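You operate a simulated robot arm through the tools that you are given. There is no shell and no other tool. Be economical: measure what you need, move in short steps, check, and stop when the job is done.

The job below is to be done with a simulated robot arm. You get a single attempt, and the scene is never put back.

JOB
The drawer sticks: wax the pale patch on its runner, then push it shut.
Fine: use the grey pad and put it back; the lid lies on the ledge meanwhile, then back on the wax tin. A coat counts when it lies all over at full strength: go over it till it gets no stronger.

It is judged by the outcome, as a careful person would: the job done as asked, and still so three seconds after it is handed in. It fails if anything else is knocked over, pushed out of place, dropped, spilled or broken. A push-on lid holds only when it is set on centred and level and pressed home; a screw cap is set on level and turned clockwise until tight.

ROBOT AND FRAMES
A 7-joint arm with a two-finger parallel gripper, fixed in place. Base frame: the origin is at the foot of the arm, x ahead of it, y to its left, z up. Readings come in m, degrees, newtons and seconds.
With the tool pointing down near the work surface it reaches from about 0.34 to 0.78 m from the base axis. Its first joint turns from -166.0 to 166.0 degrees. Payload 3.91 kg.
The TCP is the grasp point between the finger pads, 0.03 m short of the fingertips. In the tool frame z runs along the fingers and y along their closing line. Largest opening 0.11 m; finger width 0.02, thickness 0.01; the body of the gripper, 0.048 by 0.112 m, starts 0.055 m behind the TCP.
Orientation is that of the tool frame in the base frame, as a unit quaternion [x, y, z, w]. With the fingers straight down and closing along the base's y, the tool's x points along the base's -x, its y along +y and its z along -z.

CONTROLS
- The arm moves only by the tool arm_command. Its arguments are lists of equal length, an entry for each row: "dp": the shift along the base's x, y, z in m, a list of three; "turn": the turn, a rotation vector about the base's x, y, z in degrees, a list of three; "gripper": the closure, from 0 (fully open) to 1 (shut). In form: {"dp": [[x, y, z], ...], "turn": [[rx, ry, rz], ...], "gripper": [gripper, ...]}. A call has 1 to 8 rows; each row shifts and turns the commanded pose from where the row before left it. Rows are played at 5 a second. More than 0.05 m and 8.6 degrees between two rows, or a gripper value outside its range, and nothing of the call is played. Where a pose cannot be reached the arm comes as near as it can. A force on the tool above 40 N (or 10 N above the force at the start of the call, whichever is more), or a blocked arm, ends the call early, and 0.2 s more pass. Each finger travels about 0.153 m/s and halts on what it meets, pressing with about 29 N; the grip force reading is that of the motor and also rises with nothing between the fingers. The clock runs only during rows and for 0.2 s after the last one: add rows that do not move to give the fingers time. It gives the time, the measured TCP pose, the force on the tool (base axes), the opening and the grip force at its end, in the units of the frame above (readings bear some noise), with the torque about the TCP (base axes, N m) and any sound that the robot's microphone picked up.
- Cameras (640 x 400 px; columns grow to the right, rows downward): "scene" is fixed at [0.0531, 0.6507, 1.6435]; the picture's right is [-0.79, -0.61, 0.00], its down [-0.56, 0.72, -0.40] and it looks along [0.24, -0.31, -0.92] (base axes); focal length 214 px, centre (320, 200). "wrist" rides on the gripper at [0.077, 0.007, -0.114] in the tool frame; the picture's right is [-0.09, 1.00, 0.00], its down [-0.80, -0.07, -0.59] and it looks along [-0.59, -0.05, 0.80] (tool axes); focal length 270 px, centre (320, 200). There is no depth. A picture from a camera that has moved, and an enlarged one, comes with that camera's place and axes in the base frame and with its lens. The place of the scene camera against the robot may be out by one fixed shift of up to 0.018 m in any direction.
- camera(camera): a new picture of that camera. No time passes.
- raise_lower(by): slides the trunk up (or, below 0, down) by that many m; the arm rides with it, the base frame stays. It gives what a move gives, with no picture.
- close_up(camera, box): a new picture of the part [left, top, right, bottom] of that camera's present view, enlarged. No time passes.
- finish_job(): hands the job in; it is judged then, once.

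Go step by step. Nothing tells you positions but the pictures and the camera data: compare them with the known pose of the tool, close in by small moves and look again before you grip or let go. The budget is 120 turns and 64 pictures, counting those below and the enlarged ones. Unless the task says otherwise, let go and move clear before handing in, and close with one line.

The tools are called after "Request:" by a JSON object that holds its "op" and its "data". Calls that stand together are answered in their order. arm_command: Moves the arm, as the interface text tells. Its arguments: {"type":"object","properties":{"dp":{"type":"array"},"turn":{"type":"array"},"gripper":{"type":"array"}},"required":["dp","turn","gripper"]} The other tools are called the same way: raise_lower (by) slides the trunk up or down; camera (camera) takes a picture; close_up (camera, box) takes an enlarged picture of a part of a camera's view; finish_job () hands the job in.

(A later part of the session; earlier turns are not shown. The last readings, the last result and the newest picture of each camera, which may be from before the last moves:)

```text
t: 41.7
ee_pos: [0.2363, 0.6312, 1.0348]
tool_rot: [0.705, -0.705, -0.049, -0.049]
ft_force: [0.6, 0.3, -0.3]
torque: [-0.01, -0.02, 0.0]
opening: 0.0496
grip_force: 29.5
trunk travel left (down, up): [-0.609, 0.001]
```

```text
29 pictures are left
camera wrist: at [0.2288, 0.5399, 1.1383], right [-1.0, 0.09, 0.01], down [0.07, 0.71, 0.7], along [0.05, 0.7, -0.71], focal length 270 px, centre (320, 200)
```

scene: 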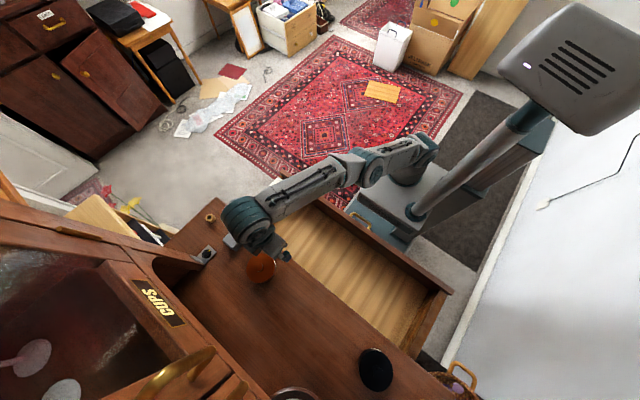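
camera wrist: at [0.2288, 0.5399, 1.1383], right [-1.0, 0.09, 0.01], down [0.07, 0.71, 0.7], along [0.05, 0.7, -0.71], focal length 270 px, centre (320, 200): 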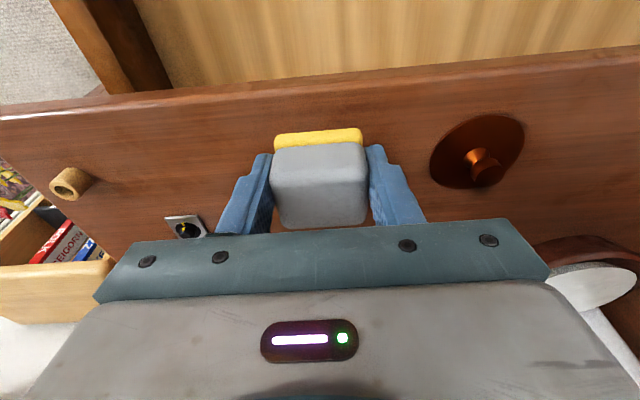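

The pad is loaded with yellow wax. The patch should be near x≈0.449, y≈0.41–0.56, z≈0.84; I'll move over it for a close look.

Request:
{"op": "arm_command", "data": {"dp": [[0.025, -0.03, 0], [0.03, -0.03, 0], [0.03, -0.03, 0], [0.03, -0.03, 0], [0.035, -0.02, 0], [0.035, -0.01, 0], [0.028, 0, 0], [0, 0, 0]], "turn": [[0, 0, 0], [0, 0, 0], [0, 0, 0], [0, 0, 0], [0, 0, 0], [0, 0, 0], [0, 0, 0], [0, 0, 0]], "gripper": [1, 1, 1, 1, 1, 1, 1, 1]}}

Request:
{"op": "camera", "data": {"camera": "wrist"}}

Request:
{"op": "close_up", "data": {"camera": "scene", "box": [180, 150, 340, 260]}}

```text
t: 43.5
ee_pos: [0.4504, 0.4818, 1.0352]
tool_rot: [-0.705, 0.706, 0.049, 0.049]
ft_force: [0.0, 0.0, -0.6]
torque: [0.02, 0.01, 0.0]
opening: 0.0488
grip_force: 28.8
trunk travel left (down, up): [-0.609, 0.001]
```

```text
28 pictures are left
camera wrist: at [0.4439, 0.3896, 1.1373], right [-1.0, 0.09, 0.01], down [0.07, 0.71, 0.7], along [0.05, 0.7, -0.71], focal length 270 px, centre (320, 200)
```

wrist: 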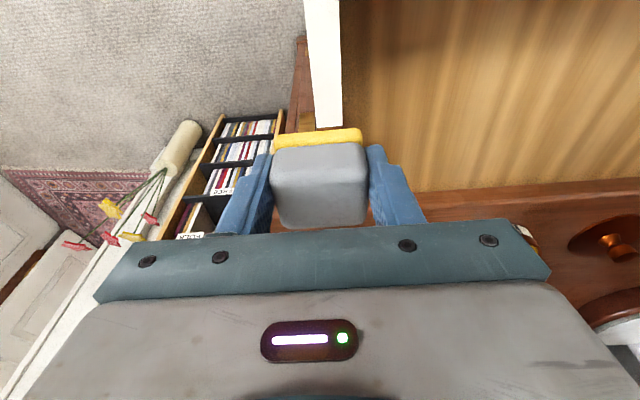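

```text
3.64 times, centred on (260, 205) of scene
camera zoom: at [0.0531, 0.6507, 1.6435], right [-0.79, -0.61, 0.0], down [-0.56, 0.72, -0.4], along [0.24, -0.31, -0.92], focal length 780 px, centre (538, 182)
```

zoom: 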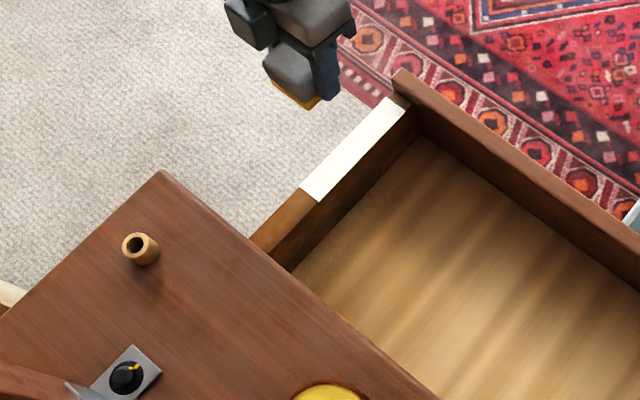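

The patch lies at x≈0.4445 (about 35 mm wide), y≈0.41–0.555, z≈0.852. I'll come down on its middle, expecting contact near TCP z≈0.89.

Request:
{"op": "arm_command", "data": {"dp": [[-0.005, 0, -0.04], [0, 0, -0.04], [0, 0, -0.03], [0, 0, -0.015], [0, 0, 0]], "turn": [[0, 0, 0], [0, 0, 0], [0, 0, 0], [0, 0, 0], [0, 0, 0]], "gripper": [1, 1, 1, 1, 1]}}

Request:
{"op": "camera", "data": {"camera": "wrist"}}

Request:
{"op": "close_up", "data": {"camera": "scene", "box": [180, 150, 340, 260]}}

```text
t: 44.7
ee_pos: [0.4443, 0.4804, 0.9085]
tool_rot: [-0.705, 0.705, 0.049, 0.049]
ft_force: [-0.2, 0.2, 0.1]
torque: [-0.01, 0.02, 0.0]
opening: 0.0496
grip_force: 29.1
trunk travel left (down, up): [-0.609, 0.001]
```

```text
26 pictures are left
camera wrist: at [0.4369, 0.3897, 1.0122], right [-1.0, 0.09, 0.01], down [0.07, 0.71, 0.7], along [0.05, 0.7, -0.71], focal length 270 px, centre (320, 200)
```

wrist: 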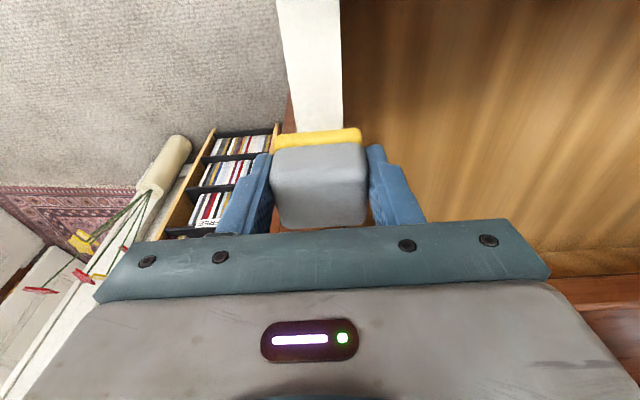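

```text
3.64 times, centred on (260, 205) of scene
camera zoom: at [0.0531, 0.6507, 1.6435], right [-0.79, -0.61, 0.0], down [-0.56, 0.72, -0.4], along [0.24, -0.31, -0.92], focal length 780 px, centre (538, 182)
```

zoom: 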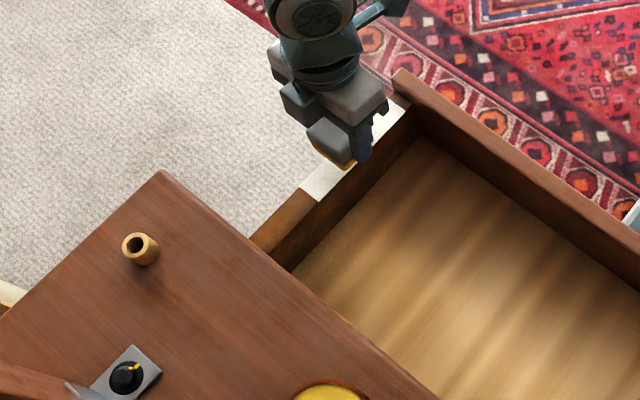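

The pad overlaps both edges of the patch. I'll continue down gently to contact.

Request:
{"op": "arm_command", "data": {"dp": [[0, 0, -0.005], [0, 0, -0.004], [0, 0, -0.003], [0, 0, 0]], "turn": [[0, 0, 0], [0, 0, 0], [0, 0, 0], [0, 0, 0]], "gripper": [1, 1, 1, 1]}}

Request:
{"op": "arm_command", "data": {"dp": [[0, 0, -0.002], [0, 0, -0.002], [0, 0, 0]], "turn": [[0, 0, 0], [0, 0, 0], [0, 0, 0]], "gripper": [1, 1, 1]}}

```text
t: 45.7
ee_pos: [0.442, 0.4793, 0.8975]
tool_rot: [-0.705, 0.706, 0.049, 0.049]
ft_force: [-0.3, -0.8, -0.4]
torque: [0.0, -0.01, 0.0]
opening: 0.0492
grip_force: 29.3
trunk travel left (down, up): [-0.609, 0.001]
```

```text
t: 46.5
ee_pos: [0.4421, 0.4794, 0.8934]
tool_rot: [-0.705, 0.706, 0.049, 0.05]
ft_force: [-0.4, -0.2, 0.0]
torque: [0.02, 0.02, 0.0]
opening: 0.0494
grip_force: 29.0
trunk travel left (down, up): [-0.609, 0.001]
```

Request:
{"op": "arm_command", "data": {"dp": [[0.001, 0, -0.002], [0, 0, -0.002], [0, 0, 0]], "turn": [[0, 0, 0], [0, 0, 0], [0, 0, 0]], "gripper": [1, 1, 1]}}

Request:
{"op": "arm_command", "data": {"dp": [[0, 0, -0.002], [0, 0, -0.001], [0, 0, 0]], "turn": [[0, 0, 0], [0, 0, 0], [0, 0, 0]], "gripper": [1, 1, 1]}}

```text
t: 47.3
ee_pos: [0.4442, 0.4803, 0.8907]
tool_rot: [-0.705, 0.706, 0.049, 0.051]
ft_force: [0.4, 1.0, 5.4]
torque: [0.0, 0.04, 0.0]
opening: 0.049
grip_force: 28.8
trunk travel left (down, up): [-0.609, 0.001]
```

```text
t: 48.1
ee_pos: [0.443, 0.4788, 0.8908]
tool_rot: [0.705, -0.705, -0.049, -0.053]
ft_force: [1.0, -1.5, 32.0]
torque: [-0.21, 0.16, 0.02]
opening: 0.0492
grip_force: 28.8
trunk travel left (down, up): [-0.609, 0.001]
```

Contact is at z≈0.891 and it is stiff. I'll ease off to about 8 N, then stroke along the patch.

Request:
{"op": "arm_command", "data": {"dp": [[0, 0, 0.0025], [0, 0.015, 0], [0, 0.02, 0], [0, 0.02, 0], [0, 0, 0]], "turn": [[0, 0, 0], [0, 0, 0], [0, 0, 0], [0, 0, 0], [0, 0, 0]], "gripper": [1, 1, 1, 1, 1]}}

Request:
{"op": "arm_command", "data": {"dp": [[0, -0.02, 0], [0, -0.02, 0], [0, -0.02, 0], [0, -0.02, 0], [0, -0.015, 0], [0, 0, 0]], "turn": [[0, 0, 0], [0, 0, 0], [0, 0, 0], [0, 0, 0], [0, 0, 0], [0, 0, 0]], "gripper": [1, 1, 1, 1, 1, 1]}}

Request:
{"op": "close_up", "data": {"camera": "scene", "box": [220, 160, 320, 230]}}

```text
t: 49.3
ee_pos: [0.4414, 0.5337, 0.8908]
tool_rot: [0.706, -0.705, -0.051, -0.051]
ft_force: [1.2, -11.6, 18.5]
torque: [-0.31, -0.04, -0.01]
opening: 0.0493
grip_force: 28.9
trunk travel left (down, up): [-0.609, 0.001]
```

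```text
t: 50.7
ee_pos: [0.4418, 0.4367, 0.8901]
tool_rot: [-0.704, 0.707, 0.049, 0.051]
ft_force: [0.1, 7.1, 25.1]
torque: [0.38, 0.05, -0.02]
opening: 0.0493
grip_force: 29.2
trunk travel left (down, up): [-0.609, 0.001]
```

```text
5.71 times, centred on (270, 195) of scene
camera zoom: at [0.0531, 0.6507, 1.6435], right [-0.79, -0.61, 0.0], down [-0.56, 0.72, -0.4], along [0.24, -0.31, -0.92], focal length 1226 px, centre (606, 229)
```

zoom: 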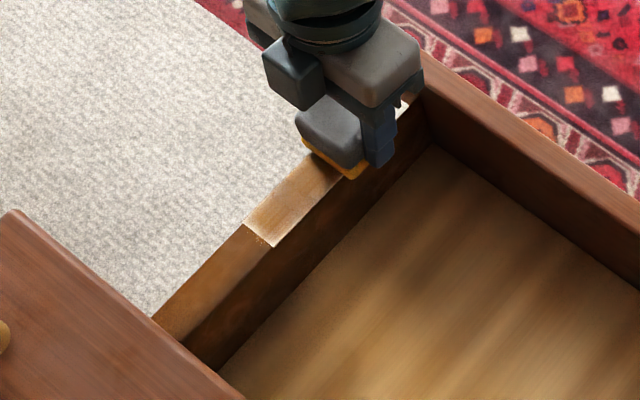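

The coat is going on. I'll extend to the front end and make more passes.

Request:
{"op": "arm_command", "data": {"dp": [[0.001, -0.007, 0.0005], [0, 0.02, 0], [0, 0.02, 0], [0, 0.02, 0], [0, 0.02, 0], [0, 0.024, 0], [0, 0, 0]], "turn": [[0, 0, 0], [0, 0, 0], [0, 0, 0], [0, 0, 0], [0, 0, 0], [0, 0, 0], [0, 0, 0]], "gripper": [1, 1, 1, 1, 1, 1, 1]}}

Request:
{"op": "arm_command", "data": {"dp": [[0.002, -0.022, 0], [0, -0.022, 0], [0, -0.022, 0], [0, -0.022, 0], [0, -0.018, 0], [0, 0, 0]], "turn": [[0, 0, 0], [0, 0, 0], [0, 0, 0], [0, 0, 0], [0, 0, 0], [0, 0, 0]], "gripper": [1, 1, 1, 1, 1, 1]}}

Request:
{"op": "arm_command", "data": {"dp": [[0, 0.022, 0], [0, 0.022, 0], [0, 0.022, 0], [0, 0.022, 0], [0, 0.018, 0], [0, 0, 0]], "turn": [[0, 0, 0], [0, 0, 0], [0, 0, 0], [0, 0, 0], [0, 0, 0], [0, 0, 0]], "gripper": [1, 1, 1, 1, 1, 1]}}

Request:
{"op": "close_up", "data": {"camera": "scene", "box": [220, 160, 320, 230]}}

Request:
{"op": "camera", "data": {"camera": "wrist"}}

```text
t: 52.3
ee_pos: [0.4428, 0.5371, 0.8905]
tool_rot: [-0.705, 0.706, 0.05, 0.05]
ft_force: [0.6, -1.0, 8.9]
torque: [-0.12, -0.05, 0.04]
opening: 0.0493
grip_force: 28.8
trunk travel left (down, up): [-0.609, 0.001]
```

```text
t: 53.7
ee_pos: [0.4456, 0.4281, 0.8903]
tool_rot: [-0.705, 0.706, 0.049, 0.05]
ft_force: [-2.2, -0.3, 21.6]
torque: [0.11, 0.16, 0.0]
opening: 0.0492
grip_force: 29.4
trunk travel left (down, up): [-0.609, 0.001]
```

```text
t: 55.1
ee_pos: [0.4462, 0.5371, 0.8899]
tool_rot: [-0.705, 0.706, 0.05, 0.052]
ft_force: [-1.8, 0.0, 17.6]
torque: [-0.09, 0.09, -0.02]
opening: 0.0495
grip_force: 29.5
trunk travel left (down, up): [-0.609, 0.001]
```

```text
5.71 times, centred on (270, 195) of scene
camera zoom: at [0.0531, 0.6507, 1.6435], right [-0.79, -0.61, 0.0], down [-0.56, 0.72, -0.4], along [0.24, -0.31, -0.92], focal length 1226 px, centre (606, 229)
```

zoom: 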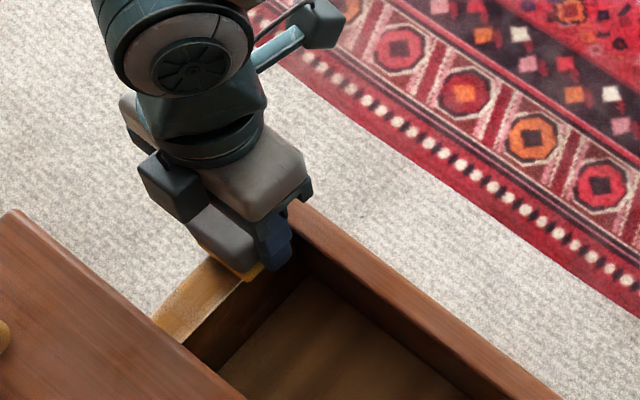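

```text
22 pictures are left
camera wrist: at [0.4388, 0.446, 0.9925], right [-1.0, 0.09, 0.01], down [0.07, 0.71, 0.7], along [0.05, 0.7, -0.71], focal length 270 px, centre (320, 200)
```

wrist: 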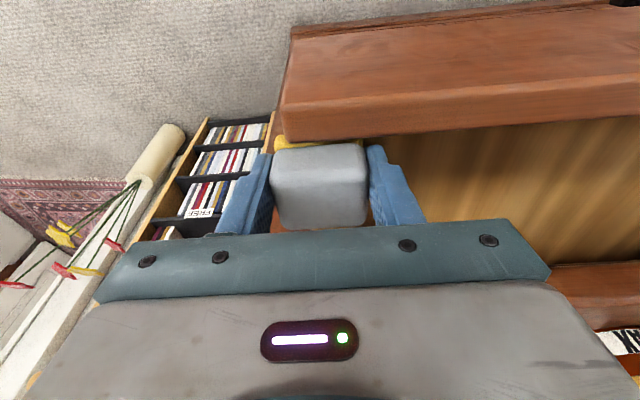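

The drawer slid inward with the last stroke as the wax eased it. I'll lift the pad and look at the coat.

Request:
{"op": "arm_command", "data": {"dp": [[0, 0, 0.02], [0, 0, 0.04], [-0.04, 0, 0.02], [-0.05, -0.0, 0], [-0.05, -0.0, 0], [0, 0, 0]], "turn": [[0, 0, 0], [0, 0, 0], [0, 0, 0], [0, 0, 0], [0, 0, 0], [0, 0, 0]], "gripper": [1, 1, 1, 1, 1, 1]}}

Request:
{"op": "close_up", "data": {"camera": "scene", "box": [200, 160, 340, 260]}}

```text
t: 56.5
ee_pos: [0.3067, 0.5369, 0.9691]
tool_rot: [-0.705, 0.706, 0.05, 0.049]
ft_force: [0.3, 0.8, 0.2]
torque: [0.01, 0.0, 0.02]
opening: 0.0494
grip_force: 29.1
trunk travel left (down, up): [-0.609, 0.001]
```

```text
4.00 times, centred on (270, 210) of scene
camera zoom: at [0.0531, 0.6507, 1.6435], right [-0.79, -0.61, 0.0], down [-0.56, 0.72, -0.4], along [0.24, -0.31, -0.92], focal length 858 px, centre (520, 160)
```

zoom: 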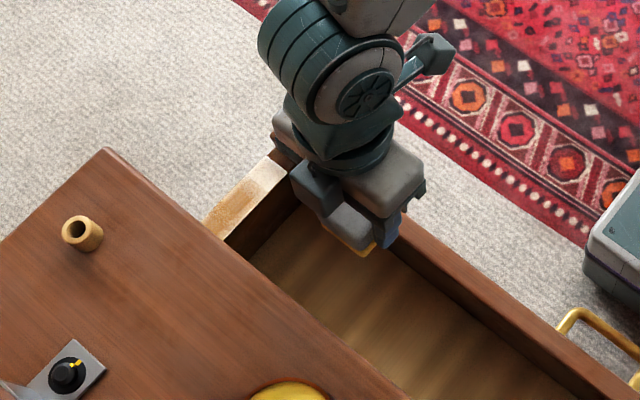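

The last stroke carried the drawer in about 0.11 m, and the front part of the coat still looks thin. I'll press on the runner again and drag the drawer back out the same way.

Request:
{"op": "arm_command", "data": {"dp": [[0.045, 0, 0], [0.045, 0.005, 0], [0.048, 0.006, 0], [0, 0, -0.04], [0, 0, -0.03], [0, 0, -0.006], [0, 0, 0]], "turn": [[0, 0, 0], [0, 0, 0], [0, 0, 0], [0, 0, 0], [0, 0, 0], [0, 0, 0], [0, 0, 0]], "gripper": [1, 1, 1, 1, 1, 1, 1]}}

Request:
{"op": "arm_command", "data": {"dp": [[0, 0, -0.0025], [0, 0, -0.002], [0, 0, 0]], "turn": [[0, 0, 0], [0, 0, 0], [0, 0, 0]], "gripper": [1, 1, 1]}}

```text
t: 58.1
ee_pos: [0.443, 0.5457, 0.8918]
tool_rot: [-0.705, 0.706, 0.049, 0.049]
ft_force: [0.6, 0.5, 0.8]
torque: [-0.01, -0.02, -0.02]
opening: 0.0494
grip_force: 28.7
trunk travel left (down, up): [-0.609, 0.001]
```

```text
t: 58.9
ee_pos: [0.4439, 0.5467, 0.8906]
tool_rot: [-0.705, 0.706, 0.049, 0.05]
ft_force: [-1.2, -3.5, 8.3]
torque: [-0.08, 0.07, 0.0]
opening: 0.0491
grip_force: 29.1
trunk travel left (down, up): [-0.609, 0.001]
```

Request:
{"op": "arm_command", "data": {"dp": [[0, 0, -0.0013], [0, -0.012, 0], [0, -0.012, 0], [0, -0.012, 0], [0, -0.012, 0], [0, -0.012, 0], [0, 0, 0]], "turn": [[0, 0, 0], [0, 0, 0], [0, 0, 0], [0, 0, 0], [0, 0, 0], [0, 0, 0], [0, 0, 0]], "gripper": [1, 1, 1, 1, 1, 1, 1]}}

Request:
{"op": "close_up", "data": {"camera": "scene", "box": [200, 150, 340, 250]}}

```text
t: 60.5
ee_pos: [0.4423, 0.4856, 0.8897]
tool_rot: [0.706, -0.705, -0.049, -0.05]
ft_force: [-2.1, 4.1, 29.4]
torque: [0.25, 0.17, 0.02]
opening: 0.0493
grip_force: 28.9
trunk travel left (down, up): [-0.609, 0.001]
```

```text
4.00 times, centred on (270, 200) of scene
camera zoom: at [0.0531, 0.6507, 1.6435], right [-0.79, -0.61, 0.0], down [-0.56, 0.72, -0.4], along [0.24, -0.31, -0.92], focal length 858 px, centre (520, 200)
```

zoom: 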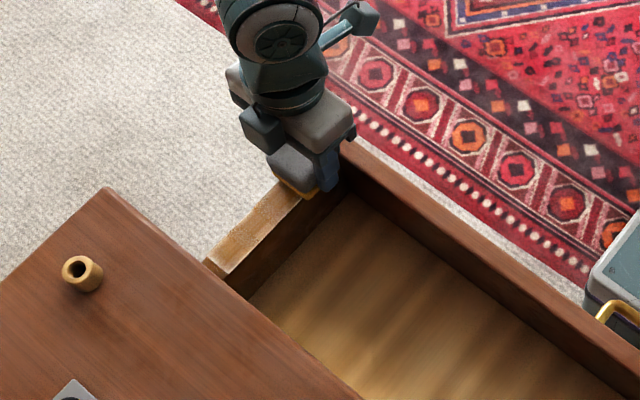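

The drag works, so I'll continue until the whole patch is exposed.

Request:
{"op": "arm_command", "data": {"dp": [[0, -0.012, 0], [0, -0.012, 0], [0, -0.012, 0], [0, -0.012, 0], [0, 0, 0]], "turn": [[0, 0, 0], [0, 0, 0], [0, 0, 0], [0, 0, 0], [0, 0, 0]], "gripper": [1, 1, 1, 1, 1]}}

Request:
{"op": "arm_command", "data": {"dp": [[0, 0, 0.02], [0, 0, 0.03], [-0.04, 0, 0], [-0.05, 0, 0], [-0.05, 0, 0], [0, 0, 0]], "turn": [[0, 0, 0], [0, 0, 0], [0, 0, 0], [0, 0, 0], [0, 0, 0], [0, 0, 0]], "gripper": [1, 1, 1, 1, 1, 1]}}

Request:
{"op": "close_up", "data": {"camera": "scene", "box": [220, 160, 320, 230]}}

```text
t: 61.7
ee_pos: [0.4441, 0.4379, 0.8899]
tool_rot: [-0.705, 0.706, 0.049, 0.051]
ft_force: [0.0, 5.2, 35.2]
torque: [0.19, 0.11, -0.03]
opening: 0.0494
grip_force: 28.7
trunk travel left (down, up): [-0.609, 0.001]
```

```text
t: 63.1
ee_pos: [0.305, 0.4378, 0.9411]
tool_rot: [-0.705, 0.706, 0.049, 0.049]
ft_force: [0.0, 1.0, -0.6]
torque: [-0.02, 0.01, 0.01]
opening: 0.0494
grip_force: 28.7
trunk travel left (down, up): [-0.609, 0.001]
```

```text
5.71 times, centred on (270, 195) of scene
camera zoom: at [0.0531, 0.6507, 1.6435], right [-0.79, -0.61, 0.0], down [-0.56, 0.72, -0.4], along [0.24, -0.31, -0.92], focal length 1226 px, centre (606, 229)
```

zoom: 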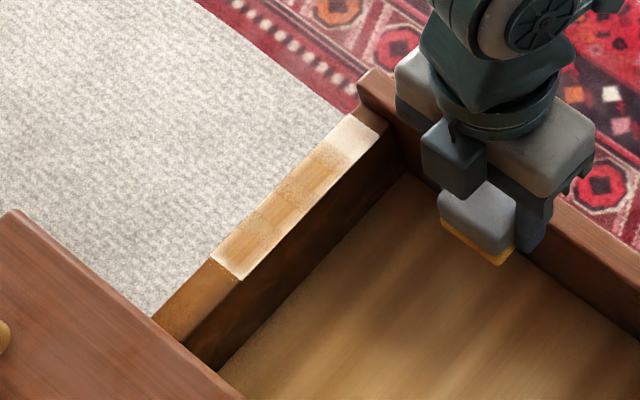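

The drawer is out, with the patch at about y 0.445–0.59. The front end and long edges are still pale. I'll rub across in x, which can't move the drawer, stepping along the patch and starting at the front.

Request:
{"op": "arm_command", "data": {"dp": [[0.045, 0.012, 0], [0.045, 0.012, 0], [0.05, 0.0, 0], [0, 0, -0.03], [0, 0, -0.0165], [0, 0, 0]], "turn": [[0, 0, 0], [0, 0, 0], [0, 0, 0], [0, 0, 0], [0, 0, 0], [0, 0, 0]], "gripper": [1, 1, 1, 1, 1, 1]}}

Request:
{"op": "arm_command", "data": {"dp": [[0.006, 0, -0.002], [-0.012, 0, 0], [-0.008, 0, 0], [0.01, 0, 0], [0.01, 0, 0], [-0.01, 0, 0], [-0.01, 0, 0], [0.01, 0, 0]], "turn": [[0, 0, 0], [0, 0, 0], [0, 0, 0], [0, 0, 0], [0, 0, 0], [0, 0, 0], [0, 0, 0], [0, 0, 0]], "gripper": [1, 1, 1, 1, 1, 1, 1, 1]}}

```text
t: 64.5
ee_pos: [0.4442, 0.4623, 0.8911]
tool_rot: [-0.705, 0.705, 0.049, 0.049]
ft_force: [-0.1, -0.4, -1.3]
torque: [0.0, -0.04, 0.02]
opening: 0.0492
grip_force: 29.1
trunk travel left (down, up): [-0.609, 0.001]
```

```text
t: 66.3
ee_pos: [0.4405, 0.4641, 0.8898]
tool_rot: [0.705, -0.705, -0.049, -0.05]
ft_force: [-4.1, -0.3, 5.9]
torque: [-0.05, 0.1, -0.01]
opening: 0.0494
grip_force: 28.7
trunk travel left (down, up): [-0.609, 0.001]
```

Request:
{"op": "arm_command", "data": {"dp": [[0.004, 0.02, -0.0005], [0.012, 0, 0], [-0.012, 0, 0], [-0.012, 0, 0], [0.012, 0, 0], [0.012, 0, 0], [-0.012, 0, 0], [0, 0.02, 0]], "turn": [[0, 0, 0], [0, 0, 0], [0, 0, 0], [0, 0, 0], [0, 0, 0], [0, 0, 0], [0, 0, 0], [0, 0, 0]], "gripper": [1, 1, 1, 1, 1, 1, 1, 1]}}

Request:
{"op": "arm_command", "data": {"dp": [[0.012, 0, 0], [-0.012, 0, 0], [-0.012, 0, 0], [0.012, 0, 0], [0, 0.02, 0], [0.012, 0, 0], [-0.012, 0, 0], [-0.012, 0, 0]], "turn": [[0, 0, 0], [0, 0, 0], [0, 0, 0], [0, 0, 0], [0, 0, 0], [0, 0, 0], [0, 0, 0], [0, 0, 0]], "gripper": [1, 1, 1, 1, 1, 1, 1, 1]}}

Request:
{"op": "arm_command", "data": {"dp": [[0.012, 0, 0], [0, 0.02, 0], [0.012, 0, 0], [-0.012, 0, 0], [-0.012, 0, 0], [0.012, 0, 0], [0.012, 0.02, 0], [-0.012, 0, 0]], "turn": [[0, 0, 0], [0, 0, 0], [0, 0, 0], [0, 0, 0], [0, 0, 0], [0, 0, 0], [0, 0, 0], [0, 0, 0]], "gripper": [1, 1, 1, 1, 1, 1, 1, 1]}}

Request:
{"op": "arm_command", "data": {"dp": [[-0.012, 0, 0], [0.012, 0, 0], [0, 0, 0.025], [0, 0, 0.025], [-0.04, -0.04, 0], [-0.04, -0.03, 0], [-0.04, -0.03, 0], [-0.02, 0, 0]], "turn": [[0, 0, 0], [0, 0, 0], [0, 0, 0], [0, 0, 0], [0, 0, 0], [0, 0, 0], [0, 0, 0], [0, 0, 0]], "gripper": [1, 1, 1, 1, 1, 1, 1, 1]}}

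Request:
{"op": "close_up", "data": {"camera": "scene", "box": [220, 160, 320, 230]}}

```text
t: 68.1
ee_pos: [0.4459, 0.5017, 0.8896]
tool_rot: [-0.705, 0.706, 0.049, 0.05]
ft_force: [5.7, -4.3, 9.4]
torque: [-0.07, -0.11, -0.03]
opening: 0.0493
grip_force: 28.6
trunk travel left (down, up): [-0.609, 0.001]
```

```text
t: 69.9
ee_pos: [0.4341, 0.5215, 0.8897]
tool_rot: [-0.705, 0.706, 0.048, 0.05]
ft_force: [8.5, -4.0, 12.7]
torque: [0.02, -0.31, -0.11]
opening: 0.0496
grip_force: 29.1
trunk travel left (down, up): [-0.609, 0.001]
```

```text
t: 71.7
ee_pos: [0.4443, 0.5631, 0.8901]
tool_rot: [-0.705, 0.706, 0.049, 0.05]
ft_force: [0.8, -1.4, 4.6]
torque: [0.03, -0.04, 0.01]
opening: 0.0492
grip_force: 29.2
trunk travel left (down, up): [-0.609, 0.001]
```

```text
refused: row 5 steps farther than a row can; nothing moved
```

```text
5.71 times, centred on (270, 195) of scene
camera zoom: at [0.0531, 0.6507, 1.6435], right [-0.79, -0.61, 0.0], down [-0.56, 0.72, -0.4], along [0.24, -0.31, -0.92], focal length 1226 px, centre (606, 229)
```

zoom: 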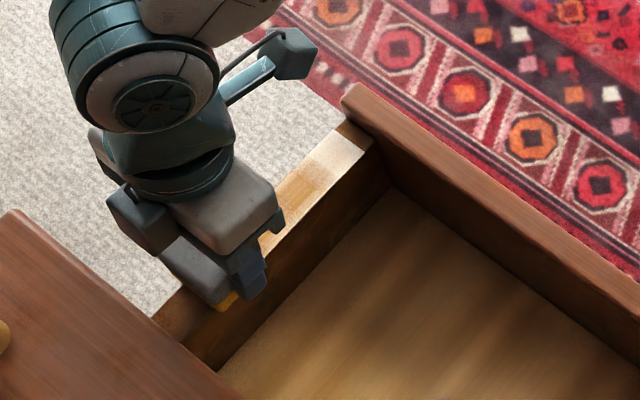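

The front 2–3 cm was simply not reached. I'll finish here, lift, and rub that front end at y≈0.455.

Request:
{"op": "arm_command", "data": {"dp": [[-0.012, 0, 0], [0.012, 0, 0], [0, 0, 0.02], [0, -0.036, 0], [0, -0.036, 0], [0, -0.034, 0], [0, 0, -0.0175], [0, 0, 0]], "turn": [[0, 0, 0], [0, 0, 0], [0, 0, 0], [0, 0, 0], [0, 0, 0], [0, 0, 0], [0, 0, 0], [0, 0, 0]], "gripper": [1, 1, 1, 1, 1, 1, 1, 1]}}

Request:
{"op": "arm_command", "data": {"dp": [[0.012, 0, -0.0025], [-0.012, 0, 0], [-0.012, 0, 0], [0.012, 0, 0], [0.012, 0, 0], [-0.012, 0, 0], [-0.012, 0, 0], [0.012, 0, 0]], "turn": [[0, 0, 0], [0, 0, 0], [0, 0, 0], [0, 0, 0], [0, 0, 0], [0, 0, 0], [0, 0, 0], [0, 0, 0]], "gripper": [1, 1, 1, 1, 1, 1, 1, 1]}}

Request:
{"op": "arm_command", "data": {"dp": [[0.012, 0.004, -0.0005], [-0.012, 0, 0], [-0.012, -0.005, 0], [0.012, 0, 0], [0.012, 0, 0], [-0.012, 0, 0], [-0.012, 0, 0], [0.012, 0, 0]], "turn": [[0, 0, 0], [0, 0, 0], [0, 0, 0], [0, 0, 0], [0, 0, 0], [0, 0, 0], [0, 0, 0], [0, 0, 0]], "gripper": [1, 1, 1, 1, 1, 1, 1, 1]}}

Request:
{"op": "arm_command", "data": {"dp": [[0, 0, 0.025], [0, 0, 0.035], [-0.045, 0, 0], [-0.045, 0, 0], [-0.045, 0, 0], [0, 0, 0]], "turn": [[0, 0, 0], [0, 0, 0], [0, 0, 0], [0, 0, 0], [0, 0, 0], [0, 0, 0]], "gripper": [1, 1, 1, 1, 1, 1]}}

Request:
{"op": "close_up", "data": {"camera": "scene", "box": [230, 165, 300, 215]}}

```text
t: 73.5
ee_pos: [0.4447, 0.4578, 0.8903]
tool_rot: [-0.705, 0.705, 0.049, 0.049]
ft_force: [-1.5, 0.6, -0.6]
torque: [-0.03, -0.02, 0.0]
opening: 0.0492
grip_force: 28.5
trunk travel left (down, up): [-0.609, 0.001]
```

```text
t: 75.3
ee_pos: [0.4387, 0.4582, 0.8898]
tool_rot: [0.707, -0.704, -0.051, -0.048]
ft_force: [-9.9, 0.5, 9.5]
torque: [-0.16, -0.09, -0.08]
opening: 0.0496
grip_force: 29.4
trunk travel left (down, up): [-0.609, 0.001]
```

```text
t: 77.1
ee_pos: [0.4376, 0.4581, 0.8895]
tool_rot: [0.708, -0.703, -0.051, -0.048]
ft_force: [-9.5, -1.4, 19.4]
torque: [0.02, 0.15, 0.08]
opening: 0.0495
grip_force: 29.2
trunk travel left (down, up): [-0.609, 0.001]
```

```text
t: 78.5
ee_pos: [0.3084, 0.4561, 0.9472]
tool_rot: [-0.705, 0.706, 0.049, 0.049]
ft_force: [-0.2, 0.0, -0.8]
torque: [0.0, 0.0, -0.01]
opening: 0.0494
grip_force: 29.2
trunk travel left (down, up): [-0.609, 0.001]
```

```text
8.00 times, centred on (265, 190) of scene
camera zoom: at [0.0531, 0.6507, 1.6435], right [-0.79, -0.61, 0.0], down [-0.56, 0.72, -0.4], along [0.24, -0.31, -0.92], focal length 1716 px, centre (760, 280)
```

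zoom: 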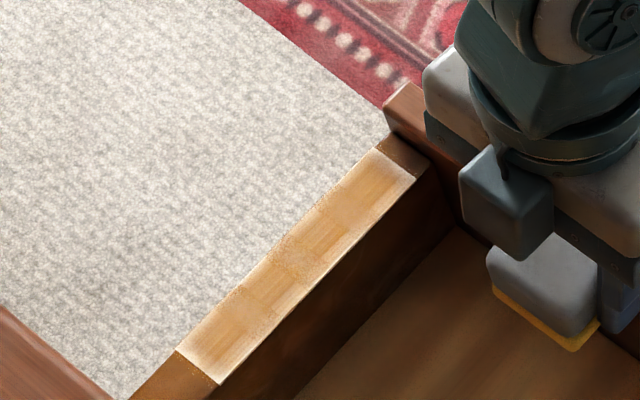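

The coat now covers everything but is weaker at the ends and edges. I'll reload the pad for another round.

Request:
{"op": "arm_command", "data": {"dp": [[0, 0, 0.04], [0, 0.02, 0.04], [-0.015, 0.045, 0], [-0.015, 0.045, 0], [-0.015, 0.045, 0], [-0.015, 0.045, 0], [-0.014, 0.043, 0], [0, 0, 0]], "turn": [[0, 0, 0], [0, 0, 0], [0, 0, 0], [0, 0, 0], [0, 0, 0], [0, 0, 0], [0, 0, 0], [0, 0, 0]], "gripper": [1, 1, 1, 1, 1, 1, 1, 1]}}

Request:
{"op": "arm_command", "data": {"dp": [[0, 0, -0.02], [0, 0, -0.012], [0, 0, -0.005], [0, 0, 0]], "turn": [[0, 0, 0], [0, 0, 0], [0, 0, 0], [0, 0, 0]], "gripper": [1, 1, 1, 1]}}

```text
t: 80.3
ee_pos: [0.2372, 0.6999, 1.029]
tool_rot: [-0.705, 0.706, 0.049, 0.049]
ft_force: [-0.4, -0.4, -0.9]
torque: [0.01, -0.01, -0.02]
opening: 0.0491
grip_force: 28.6
trunk travel left (down, up): [-0.609, 0.001]
```

```text
t: 81.3
ee_pos: [0.2374, 0.6998, 0.9908]
tool_rot: [0.706, -0.705, -0.049, -0.049]
ft_force: [0.6, -0.2, -0.7]
torque: [-0.02, -0.02, 0.01]
opening: 0.0495
grip_force: 29.5
trunk travel left (down, up): [-0.609, 0.001]
```

Request:
{"op": "arm_command", "data": {"dp": [[-0.003, 0, -0.004], [0, 0, -0.0025], [0, 0, 0]], "turn": [[0, 0, 0], [0, 0, 0], [0, 0, 0]], "gripper": [1, 1, 1]}}

Request:
{"op": "arm_command", "data": {"dp": [[0.004, 0, 0], [-0.004, 0, 0], [-0.004, 0, 0], [0.004, 0, 0], [0, 0, 0.02], [0, -0.02, 0.025], [0.02, -0.04, 0], [0.02, -0.04, 0]], "turn": [[0, 0, 0], [0, 0, 0], [0, 0, 0], [0, 0, 0], [0, 0, 0], [0, 0, 0], [0, 0, 0], [0, 0, 0]], "gripper": [1, 1, 1, 1, 1, 1, 1, 1]}}

```text
t: 82.1
ee_pos: [0.2348, 0.6982, 0.9858]
tool_rot: [-0.705, 0.706, 0.049, 0.049]
ft_force: [0.5, 0.6, 0.4]
torque: [0.02, -0.02, -0.02]
opening: 0.0496
grip_force: 28.4
trunk travel left (down, up): [-0.609, 0.001]
```

```text
t: 83.9
ee_pos: [0.2754, 0.5992, 1.0302]
tool_rot: [-0.705, 0.706, 0.049, 0.05]
ft_force: [-0.1, 0.2, -0.9]
torque: [0.01, 0.0, 0.02]
opening: 0.0494
grip_force: 28.9
trunk travel left (down, up): [-0.609, 0.001]
```

Request:
{"op": "camera", "data": {"camera": "wrist"}}

```text
16 pictures are left
camera wrist: at [0.2685, 0.5078, 1.1329], right [-1.0, 0.09, 0.01], down [0.07, 0.71, 0.7], along [0.05, 0.7, -0.71], focal length 270 px, centre (320, 200)
```

wrist: 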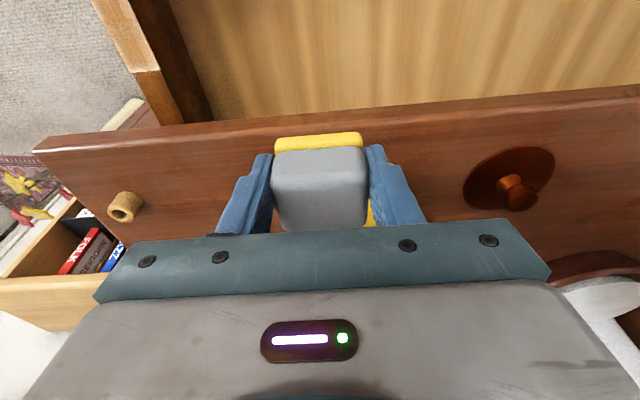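

The pad is freshly yellow. I'll go to the rear end of the patch (y up to 0.588) and rub across in x while stepping forward.

Request:
{"op": "arm_command", "data": {"dp": [[0.045, -0.01, 0], [0.045, -0.01, 0], [0.045, -0.009, 0], [0.034, 0, -0.03], [0, 0, -0.045], [0, 0, -0.045], [0, 0, -0.017], [0, 0, 0]], "turn": [[0, 0, 0], [0, 0, 0], [0, 0, 0], [0, 0, 0], [0, 0, 0], [0, 0, 0], [0, 0, 0], [0, 0, 0]], "gripper": [1, 1, 1, 1, 1, 1, 1, 1]}}

Request:
{"op": "arm_command", "data": {"dp": [[0, 0, -0.003], [0, 0, -0.0015], [0, 0, 0]], "turn": [[0, 0, 0], [0, 0, 0], [0, 0, 0]], "gripper": [1, 1, 1]}}

```text
t: 85.7
ee_pos: [0.4426, 0.5719, 0.8961]
tool_rot: [0.706, -0.705, -0.05, -0.049]
ft_force: [-1.3, -0.3, 0.3]
torque: [0.06, 0.02, -0.02]
opening: 0.0493
grip_force: 29.0
trunk travel left (down, up): [-0.609, 0.001]
```

```text
t: 86.5
ee_pos: [0.4437, 0.5709, 0.8903]
tool_rot: [0.705, -0.705, -0.049, -0.05]
ft_force: [-0.8, -1.7, 0.1]
torque: [0.02, -0.04, 0.05]
opening: 0.0494
grip_force: 28.9
trunk travel left (down, up): [-0.609, 0.001]
```

Request:
{"op": "arm_command", "data": {"dp": [[0.014, 0, -0.002], [-0.014, 0, 0], [-0.014, 0, 0], [0.014, 0, 0], [0.014, 0, 0], [-0.014, 0, 0], [-0.014, 0, 0], [0.014, 0, 0]], "turn": [[0, 0, 0], [0, 0, 0], [0, 0, 0], [0, 0, 0], [0, 0, 0], [0, 0, 0], [0, 0, 0], [0, 0, 0]], "gripper": [1, 1, 1, 1, 1, 1, 1, 1]}}

Request:
{"op": "arm_command", "data": {"dp": [[0.014, -0.02, 0], [-0.014, 0, 0], [-0.014, 0, 0], [0.014, 0, 0], [0.014, -0.02, 0], [-0.014, 0, 0], [-0.014, 0, 0], [0.014, 0, 0]], "turn": [[0, 0, 0], [0, 0, 0], [0, 0, 0], [0, 0, 0], [0, 0, 0], [0, 0, 0], [0, 0, 0], [0, 0, 0]], "gripper": [1, 1, 1, 1, 1, 1, 1, 1]}}

Request:
{"op": "arm_command", "data": {"dp": [[0.014, -0.02, 0], [-0.014, 0, 0], [-0.014, 0, 0], [0.014, 0, 0], [0.014, -0.02, 0], [-0.014, 0, 0], [-0.014, 0, 0], [0.014, 0, 0]], "turn": [[0, 0, 0], [0, 0, 0], [0, 0, 0], [0, 0, 0], [0, 0, 0], [0, 0, 0], [0, 0, 0], [0, 0, 0]], "gripper": [1, 1, 1, 1, 1, 1, 1, 1]}}

Request:
{"op": "close_up", "data": {"camera": "scene", "box": [230, 165, 300, 215]}}

```text
t: 88.3
ee_pos: [0.4371, 0.5722, 0.8898]
tool_rot: [0.708, -0.702, -0.051, -0.051]
ft_force: [0.9, 0.4, 25.6]
torque: [0.04, -0.12, 0.07]
opening: 0.0494
grip_force: 29.0
trunk travel left (down, up): [-0.609, 0.001]
```

```text
t: 88.7
ee_pos: [0.4472, 0.5571, 0.8892]
tool_rot: [0.705, -0.705, -0.057, -0.049]
ft_force: [-9.1, 1.3, 14.4]
torque: [-0.12, 0.15, -0.11]
opening: 0.0496
grip_force: 29.1
trunk travel left (down, up): [-0.609, 0.001]
stopped in row 2: the force on the tool passed its limit at 44 N (the readings are from after the stop); the commanded pose is now the measured one
```

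```text
t: 90.5
ee_pos: [0.4441, 0.5199, 0.8889]
tool_rot: [0.708, -0.703, -0.056, -0.049]
ft_force: [8.7, 0.1, 26.3]
torque: [-0.14, -0.51, 0.0]
opening: 0.0494
grip_force: 29.1
trunk travel left (down, up): [-0.609, 0.001]
```

```text
8.00 times, centred on (265, 190) of scene
camera zoom: at [0.0531, 0.6507, 1.6435], right [-0.79, -0.61, 0.0], down [-0.56, 0.72, -0.4], along [0.24, -0.31, -0.92], focal length 1716 px, centre (760, 280)
```

zoom: 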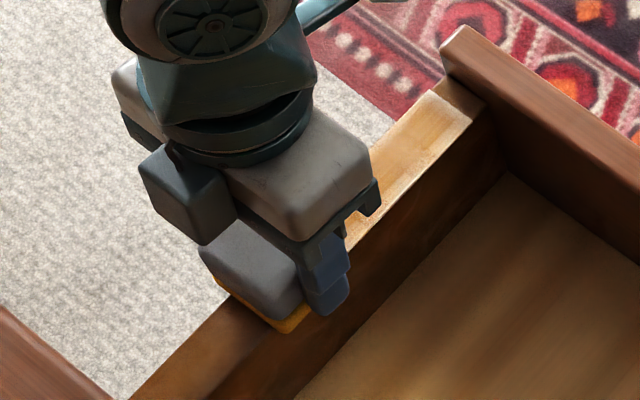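

The drawer came out a few centimetres with the drag, so the patch is now at about y 0.40–0.55. I'll ease the pressure and lift between stations.

Request:
{"op": "arm_command", "data": {"dp": [[0, 0.006, 0.0015], [0.012, 0, 0], [-0.012, 0, 0], [-0.012, 0, 0], [0.012, 0, 0], [0.012, 0, 0], [-0.012, 0, 0], [0, 0, 0.004]], "turn": [[0, 0, 0], [0, 0, 0], [0, 0, 0], [0, 0, 0], [0, 0, 0], [0, 0, 0], [0, 0, 0], [0, 0, 0]], "gripper": [1, 1, 1, 1, 1, 1, 1, 1]}}

Request:
{"op": "arm_command", "data": {"dp": [[0, -0.03, 0], [0, 0, -0.004], [0.012, 0, 0], [-0.012, 0, 0], [-0.012, 0, 0], [0.012, 0, 0], [0, 0, 0.004], [0, 0, 0]], "turn": [[0, 0, 0], [0, 0, 0], [0, 0, 0], [0, 0, 0], [0, 0, 0], [0, 0, 0], [0, 0, 0], [0, 0, 0]], "gripper": [1, 1, 1, 1, 1, 1, 1, 1]}}

Request:
{"op": "arm_command", "data": {"dp": [[0, -0.03, 0], [0, 0, -0.004], [0.012, 0, 0], [-0.012, 0, 0], [-0.012, 0, 0], [0.012, 0, 0], [0, 0, 0.004], [0, 0, 0]], "turn": [[0, 0, 0], [0, 0, 0], [0, 0, 0], [0, 0, 0], [0, 0, 0], [0, 0, 0], [0, 0, 0], [0, 0, 0]], "gripper": [1, 1, 1, 1, 1, 1, 1, 1]}}

Request:
{"op": "arm_command", "data": {"dp": [[0, -0.03, 0], [0, -0.008, 0], [0, 0, -0.004], [0.012, 0, 0], [-0.012, 0, 0], [-0.012, 0, 0], [0.012, 0, 0], [0, 0, 0]], "turn": [[0, 0, 0], [0, 0, 0], [0, 0, 0], [0, 0, 0], [0, 0, 0], [0, 0, 0], [0, 0, 0], [0, 0, 0]], "gripper": [1, 1, 1, 1, 1, 1, 1, 1]}}

Request:
{"op": "arm_command", "data": {"dp": [[0.012, 0, 0], [-0.012, 0, 0], [-0.012, 0, 0], [0.012, 0, 0], [0, 0, 0.02], [0, 0, 0.04], [-0.045, 0, 0], [-0.045, 0, 0]], "turn": [[0, 0, 0], [0, 0, 0], [0, 0, 0], [0, 0, 0], [0, 0, 0], [0, 0, 0], [0, 0, 0], [0, 0, 0]], "gripper": [1, 1, 1, 1, 1, 1, 1, 1]}}

Request:
{"op": "close_up", "data": {"camera": "scene", "box": [240, 160, 310, 210]}}

```text
t: 92.3
ee_pos: [0.4486, 0.5213, 0.8904]
tool_rot: [0.706, -0.705, -0.053, -0.046]
ft_force: [1.4, -2.3, 1.6]
torque: [0.0, -0.08, -0.06]
opening: 0.0494
grip_force: 29.6
trunk travel left (down, up): [-0.609, 0.001]
```

```text
t: 94.1
ee_pos: [0.4472, 0.4934, 0.8914]
tool_rot: [0.706, -0.704, -0.053, -0.047]
ft_force: [0.0, 0.5, -0.9]
torque: [0.01, 0.03, 0.0]
opening: 0.0493
grip_force: 28.9
trunk travel left (down, up): [-0.609, 0.001]
```

```text
t: 95.9
ee_pos: [0.4464, 0.4643, 0.8925]
tool_rot: [0.706, -0.704, -0.055, -0.046]
ft_force: [-0.9, -1.0, -0.7]
torque: [0.02, -0.03, -0.01]
opening: 0.0494
grip_force: 29.3
trunk travel left (down, up): [-0.609, 0.001]
```

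```text
t: 97.7
ee_pos: [0.4446, 0.4262, 0.8894]
tool_rot: [0.707, -0.704, -0.055, -0.047]
ft_force: [-3.4, -0.9, 4.3]
torque: [-0.01, 0.06, 0.01]
opening: 0.0495
grip_force: 29.2
trunk travel left (down, up): [-0.609, 0.001]
```

```text
t: 99.5
ee_pos: [0.3557, 0.4254, 0.949]
tool_rot: [0.706, -0.704, -0.054, -0.047]
ft_force: [1.1, 0.7, -0.9]
torque: [-0.02, 0.0, -0.01]
opening: 0.0494
grip_force: 28.3
trunk travel left (down, up): [-0.609, 0.001]
```

```text
8.00 times, centred on (275, 185) of scene
camera zoom: at [0.0531, 0.6507, 1.6435], right [-0.79, -0.61, 0.0], down [-0.56, 0.72, -0.4], along [0.24, -0.31, -0.92], focal length 1716 px, centre (680, 320)
```

zoom: 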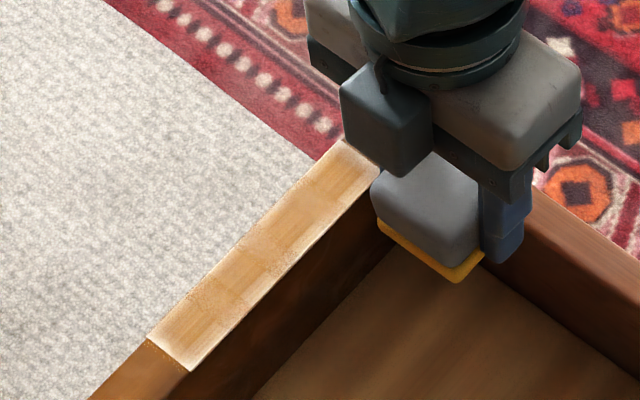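

The coat is stronger but the ends and edges lag. I'll do a second systematic round with wider crossing strokes, reaching past each end and starting at the front.

Request:
{"op": "arm_command", "data": {"dp": [[0.045, -0.005, 0], [0.045, 0, 0], [0, 0, -0.04], [0, 0, -0.02], [0, 0, -0.001], [0.014, 0, 0], [-0.028, 0, 0], [0.014, 0, 0]], "turn": [[0, 0, 0], [0, 0, 0], [0, 0, 0], [0, 0, 0], [0, 0, 0], [0, 0, 0], [0, 0, 0], [0, 0, 0]], "gripper": [1, 1, 1, 1, 1, 1, 1, 1]}}

Request:
{"op": "arm_command", "data": {"dp": [[0.014, 0, 0], [-0.028, 0, 0], [0.028, 0, 0], [-0.028, 0, 0], [0.028, 0, 0], [-0.028, 0, 0], [0.014, 0, 0.004], [0, 0.025, 0]], "turn": [[0, 0, 0], [0, 0, 0], [0, 0, 0], [0, 0, 0], [0, 0, 0], [0, 0, 0], [0, 0, 0], [0, 0, 0]], "gripper": [1, 1, 1, 1, 1, 1, 1, 1]}}

Request:
{"op": "arm_command", "data": {"dp": [[0.014, 0, -0.004], [-0.028, 0, 0], [0.028, 0, 0], [-0.028, 0, 0], [0.028, 0, 0], [-0.028, 0, 0], [0.014, 0, 0.004], [0, 0.025, 0]], "turn": [[0, 0, 0], [0, 0, 0], [0, 0, 0], [0, 0, 0], [0, 0, 0], [0, 0, 0], [0, 0, 0], [0, 0, 0]], "gripper": [1, 1, 1, 1, 1, 1, 1, 1]}}

Request:
{"op": "arm_command", "data": {"dp": [[0.014, 0, -0.004], [-0.028, 0, 0], [0.028, 0, 0], [-0.028, 0, 0], [0.028, 0, 0], [-0.028, 0, 0], [0.014, 0, 0.004], [0, 0.025, 0]], "turn": [[0, 0, 0], [0, 0, 0], [0, 0, 0], [0, 0, 0], [0, 0, 0], [0, 0, 0], [0, 0, 0], [0, 0, 0]], "gripper": [1, 1, 1, 1, 1, 1, 1, 1]}}

Request:
{"op": "arm_command", "data": {"dp": [[0.014, 0, -0.004], [-0.028, 0, 0], [0.028, 0, 0], [-0.028, 0, 0], [0.028, 0, 0], [-0.028, 0, 0], [0.014, 0, 0.004], [0, 0.025, 0]], "turn": [[0, 0, 0], [0, 0, 0], [0, 0, 0], [0, 0, 0], [0, 0, 0], [0, 0, 0], [0, 0, 0], [0, 0, 0]], "gripper": [1, 1, 1, 1, 1, 1, 1, 1]}}

Request:
{"op": "arm_command", "data": {"dp": [[0.014, 0.01, -0.004], [-0.028, 0, 0], [0.028, 0, 0], [-0.028, 0, 0], [0.028, 0, 0], [-0.028, 0, 0], [0.014, 0, 0.004], [0, 0, 0]], "turn": [[0, 0, 0], [0, 0, 0], [0, 0, 0], [0, 0, 0], [0, 0, 0], [0, 0, 0], [0, 0, 0], [0, 0, 0]], "gripper": [1, 1, 1, 1, 1, 1, 1, 1]}}

```text
t: 101.3
ee_pos: [0.4426, 0.4215, 0.8896]
tool_rot: [0.707, -0.703, -0.055, -0.047]
ft_force: [-8.8, -0.5, 12.5]
torque: [0.05, 0.14, 0.05]
opening: 0.0495
grip_force: 28.7
trunk travel left (down, up): [-0.609, 0.001]
```

```text
t: 103.1
ee_pos: [0.4446, 0.4457, 0.8907]
tool_rot: [0.707, -0.703, -0.054, -0.047]
ft_force: [-1.1, -0.1, 0.0]
torque: [-0.01, -0.02, -0.02]
opening: 0.0493
grip_force: 29.1
trunk travel left (down, up): [-0.609, 0.001]
```

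```text
t: 104.9
ee_pos: [0.4423, 0.4712, 0.8897]
tool_rot: [0.707, -0.704, -0.055, -0.046]
ft_force: [0.1, 1.6, 2.8]
torque: [0.14, -0.09, 0.03]
opening: 0.0493
grip_force: 29.2
trunk travel left (down, up): [-0.609, 0.001]
```

```text
t: 106.7
ee_pos: [0.4442, 0.4982, 0.8902]
tool_rot: [0.708, -0.703, -0.055, -0.046]
ft_force: [-0.7, 2.2, 2.7]
torque: [0.17, -0.03, 0.05]
opening: 0.0492
grip_force: 29.0
trunk travel left (down, up): [-0.609, 0.001]
```

```text
t: 108.5
ee_pos: [0.4463, 0.5213, 0.8889]
tool_rot: [0.706, -0.704, -0.055, -0.044]
ft_force: [-0.3, 0.4, -0.7]
torque: [0.03, -0.01, -0.03]
opening: 0.0493
grip_force: 29.4
trunk travel left (down, up): [-0.609, 0.001]
```

```text
t: 110.3
ee_pos: [0.4456, 0.5295, 0.8921]
tool_rot: [0.706, -0.704, -0.055, -0.046]
ft_force: [-0.1, 0.0, 0.0]
torque: [0.02, -0.02, -0.01]
opening: 0.0491
grip_force: 29.2
trunk travel left (down, up): [-0.609, 0.001]
```

Request:
{"op": "arm_command", "data": {"dp": [[0.014, 0.015, -0.004], [-0.028, 0, 0], [0.028, 0, 0], [-0.028, 0, 0], [0.028, 0, 0], [-0.028, 0, 0], [0.014, 0, 0.02], [0, 0, 0.03]], "turn": [[0, 0, 0], [0, 0, 0], [0, 0, 0], [0, 0, 0], [0, 0, 0], [0, 0, 0], [0, 0, 0], [0, 0, 0]], "gripper": [1, 1, 1, 1, 1, 1, 1, 1]}}

Request:
{"op": "arm_command", "data": {"dp": [[-0.045, -0.02, 0.01], [-0.045, -0.02, 0], [-0.045, -0.02, 0], [-0.02, 0, 0]], "turn": [[0, 0, 0], [0, 0, 0], [0, 0, 0], [0, 0, 0]], "gripper": [1, 1, 1, 1]}}

Request:
{"op": "close_up", "data": {"camera": "scene", "box": [240, 160, 310, 210]}}

```text
t: 112.1
ee_pos: [0.447, 0.5454, 0.9389]
tool_rot: [0.706, -0.704, -0.055, -0.046]
ft_force: [0.9, 0.0, -1.0]
torque: [0.0, 0.0, -0.03]
opening: 0.0492
grip_force: 28.6
trunk travel left (down, up): [-0.609, 0.001]
```

```text
refused: row 1 steps farther than a row can; nothing moved
```

```text
8.00 times, centred on (275, 185) of scene
camera zoom: at [0.0531, 0.6507, 1.6435], right [-0.79, -0.61, 0.0], down [-0.56, 0.72, -0.4], along [0.24, -0.31, -0.92], focal length 1716 px, centre (680, 320)
```

zoom: 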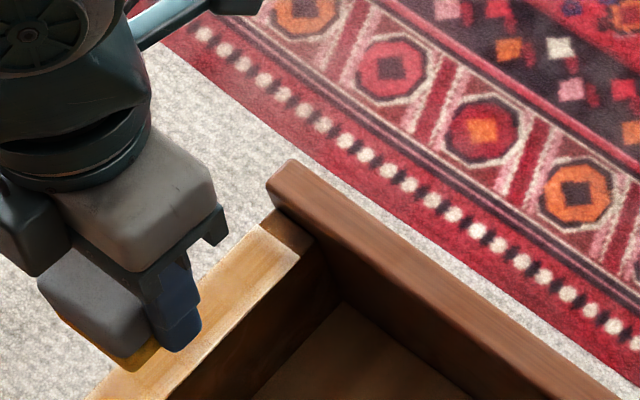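

The drawer crept in again and the front now looks even. I'll press and drag it out about 6 cm, then work on the rear end.

Request:
{"op": "arm_command", "data": {"dp": [[0, 0, -0.03], [0, 0, -0.018], [0, 0, -0.003], [0, 0, -0.001], [0, 0, 0]], "turn": [[0, 0, 0], [0, 0, 0], [0, 0, 0], [0, 0, 0], [0, 0, 0]], "gripper": [1, 1, 1, 1, 1]}}

Request:
{"op": "arm_command", "data": {"dp": [[0, -0.012, 0], [0, -0.012, 0], [0, -0.012, 0], [0, -0.012, 0], [0, -0.012, 0], [0, 0, 0]], "turn": [[0, 0, 0], [0, 0, 0], [0, 0, 0], [0, 0, 0], [0, 0, 0], [0, 0, 0]], "gripper": [1, 1, 1, 1, 1, 1]}}

Request:
{"op": "arm_command", "data": {"dp": [[0, 0, 0.02], [0, 0, 0.04], [-0.045, -0.01, 0], [-0.045, -0.01, 0], [-0.045, -0.01, 0], [0, 0, 0]], "turn": [[0, 0, 0], [0, 0, 0], [0, 0, 0], [0, 0, 0], [0, 0, 0], [0, 0, 0]], "gripper": [1, 1, 1, 1, 1, 1]}}

Request:
{"op": "close_up", "data": {"camera": "scene", "box": [240, 160, 310, 210]}}

```text
t: 113.3
ee_pos: [0.4447, 0.5468, 0.8897]
tool_rot: [0.706, -0.704, -0.056, -0.049]
ft_force: [-1.9, -1.7, 17.4]
torque: [-0.1, -0.12, 0.0]
opening: 0.0493
grip_force: 28.4
trunk travel left (down, up): [-0.609, 0.001]
```

```text
t: 114.7
ee_pos: [0.4463, 0.4848, 0.8887]
tool_rot: [0.706, -0.705, -0.054, -0.05]
ft_force: [-6.0, 1.0, 36.0]
torque: [0.05, -0.03, 0.01]
opening: 0.0492
grip_force: 29.6
trunk travel left (down, up): [-0.609, 0.001]
```

```text
t: 116.1
ee_pos: [0.3104, 0.4549, 0.9465]
tool_rot: [0.706, -0.705, -0.054, -0.047]
ft_force: [0.6, -0.4, -0.3]
torque: [-0.03, -0.02, 0.02]
opening: 0.0493
grip_force: 29.3
trunk travel left (down, up): [-0.609, 0.001]
```

```text
8.00 times, centred on (275, 185) of scene
camera zoom: at [0.0531, 0.6507, 1.6435], right [-0.79, -0.61, 0.0], down [-0.56, 0.72, -0.4], along [0.24, -0.31, -0.92], focal length 1716 px, centre (680, 320)
```

zoom: 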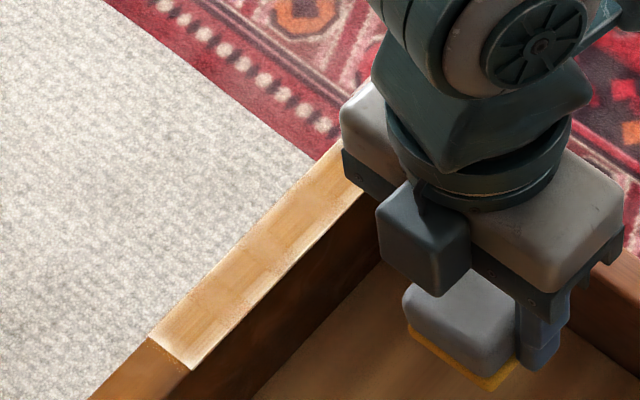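

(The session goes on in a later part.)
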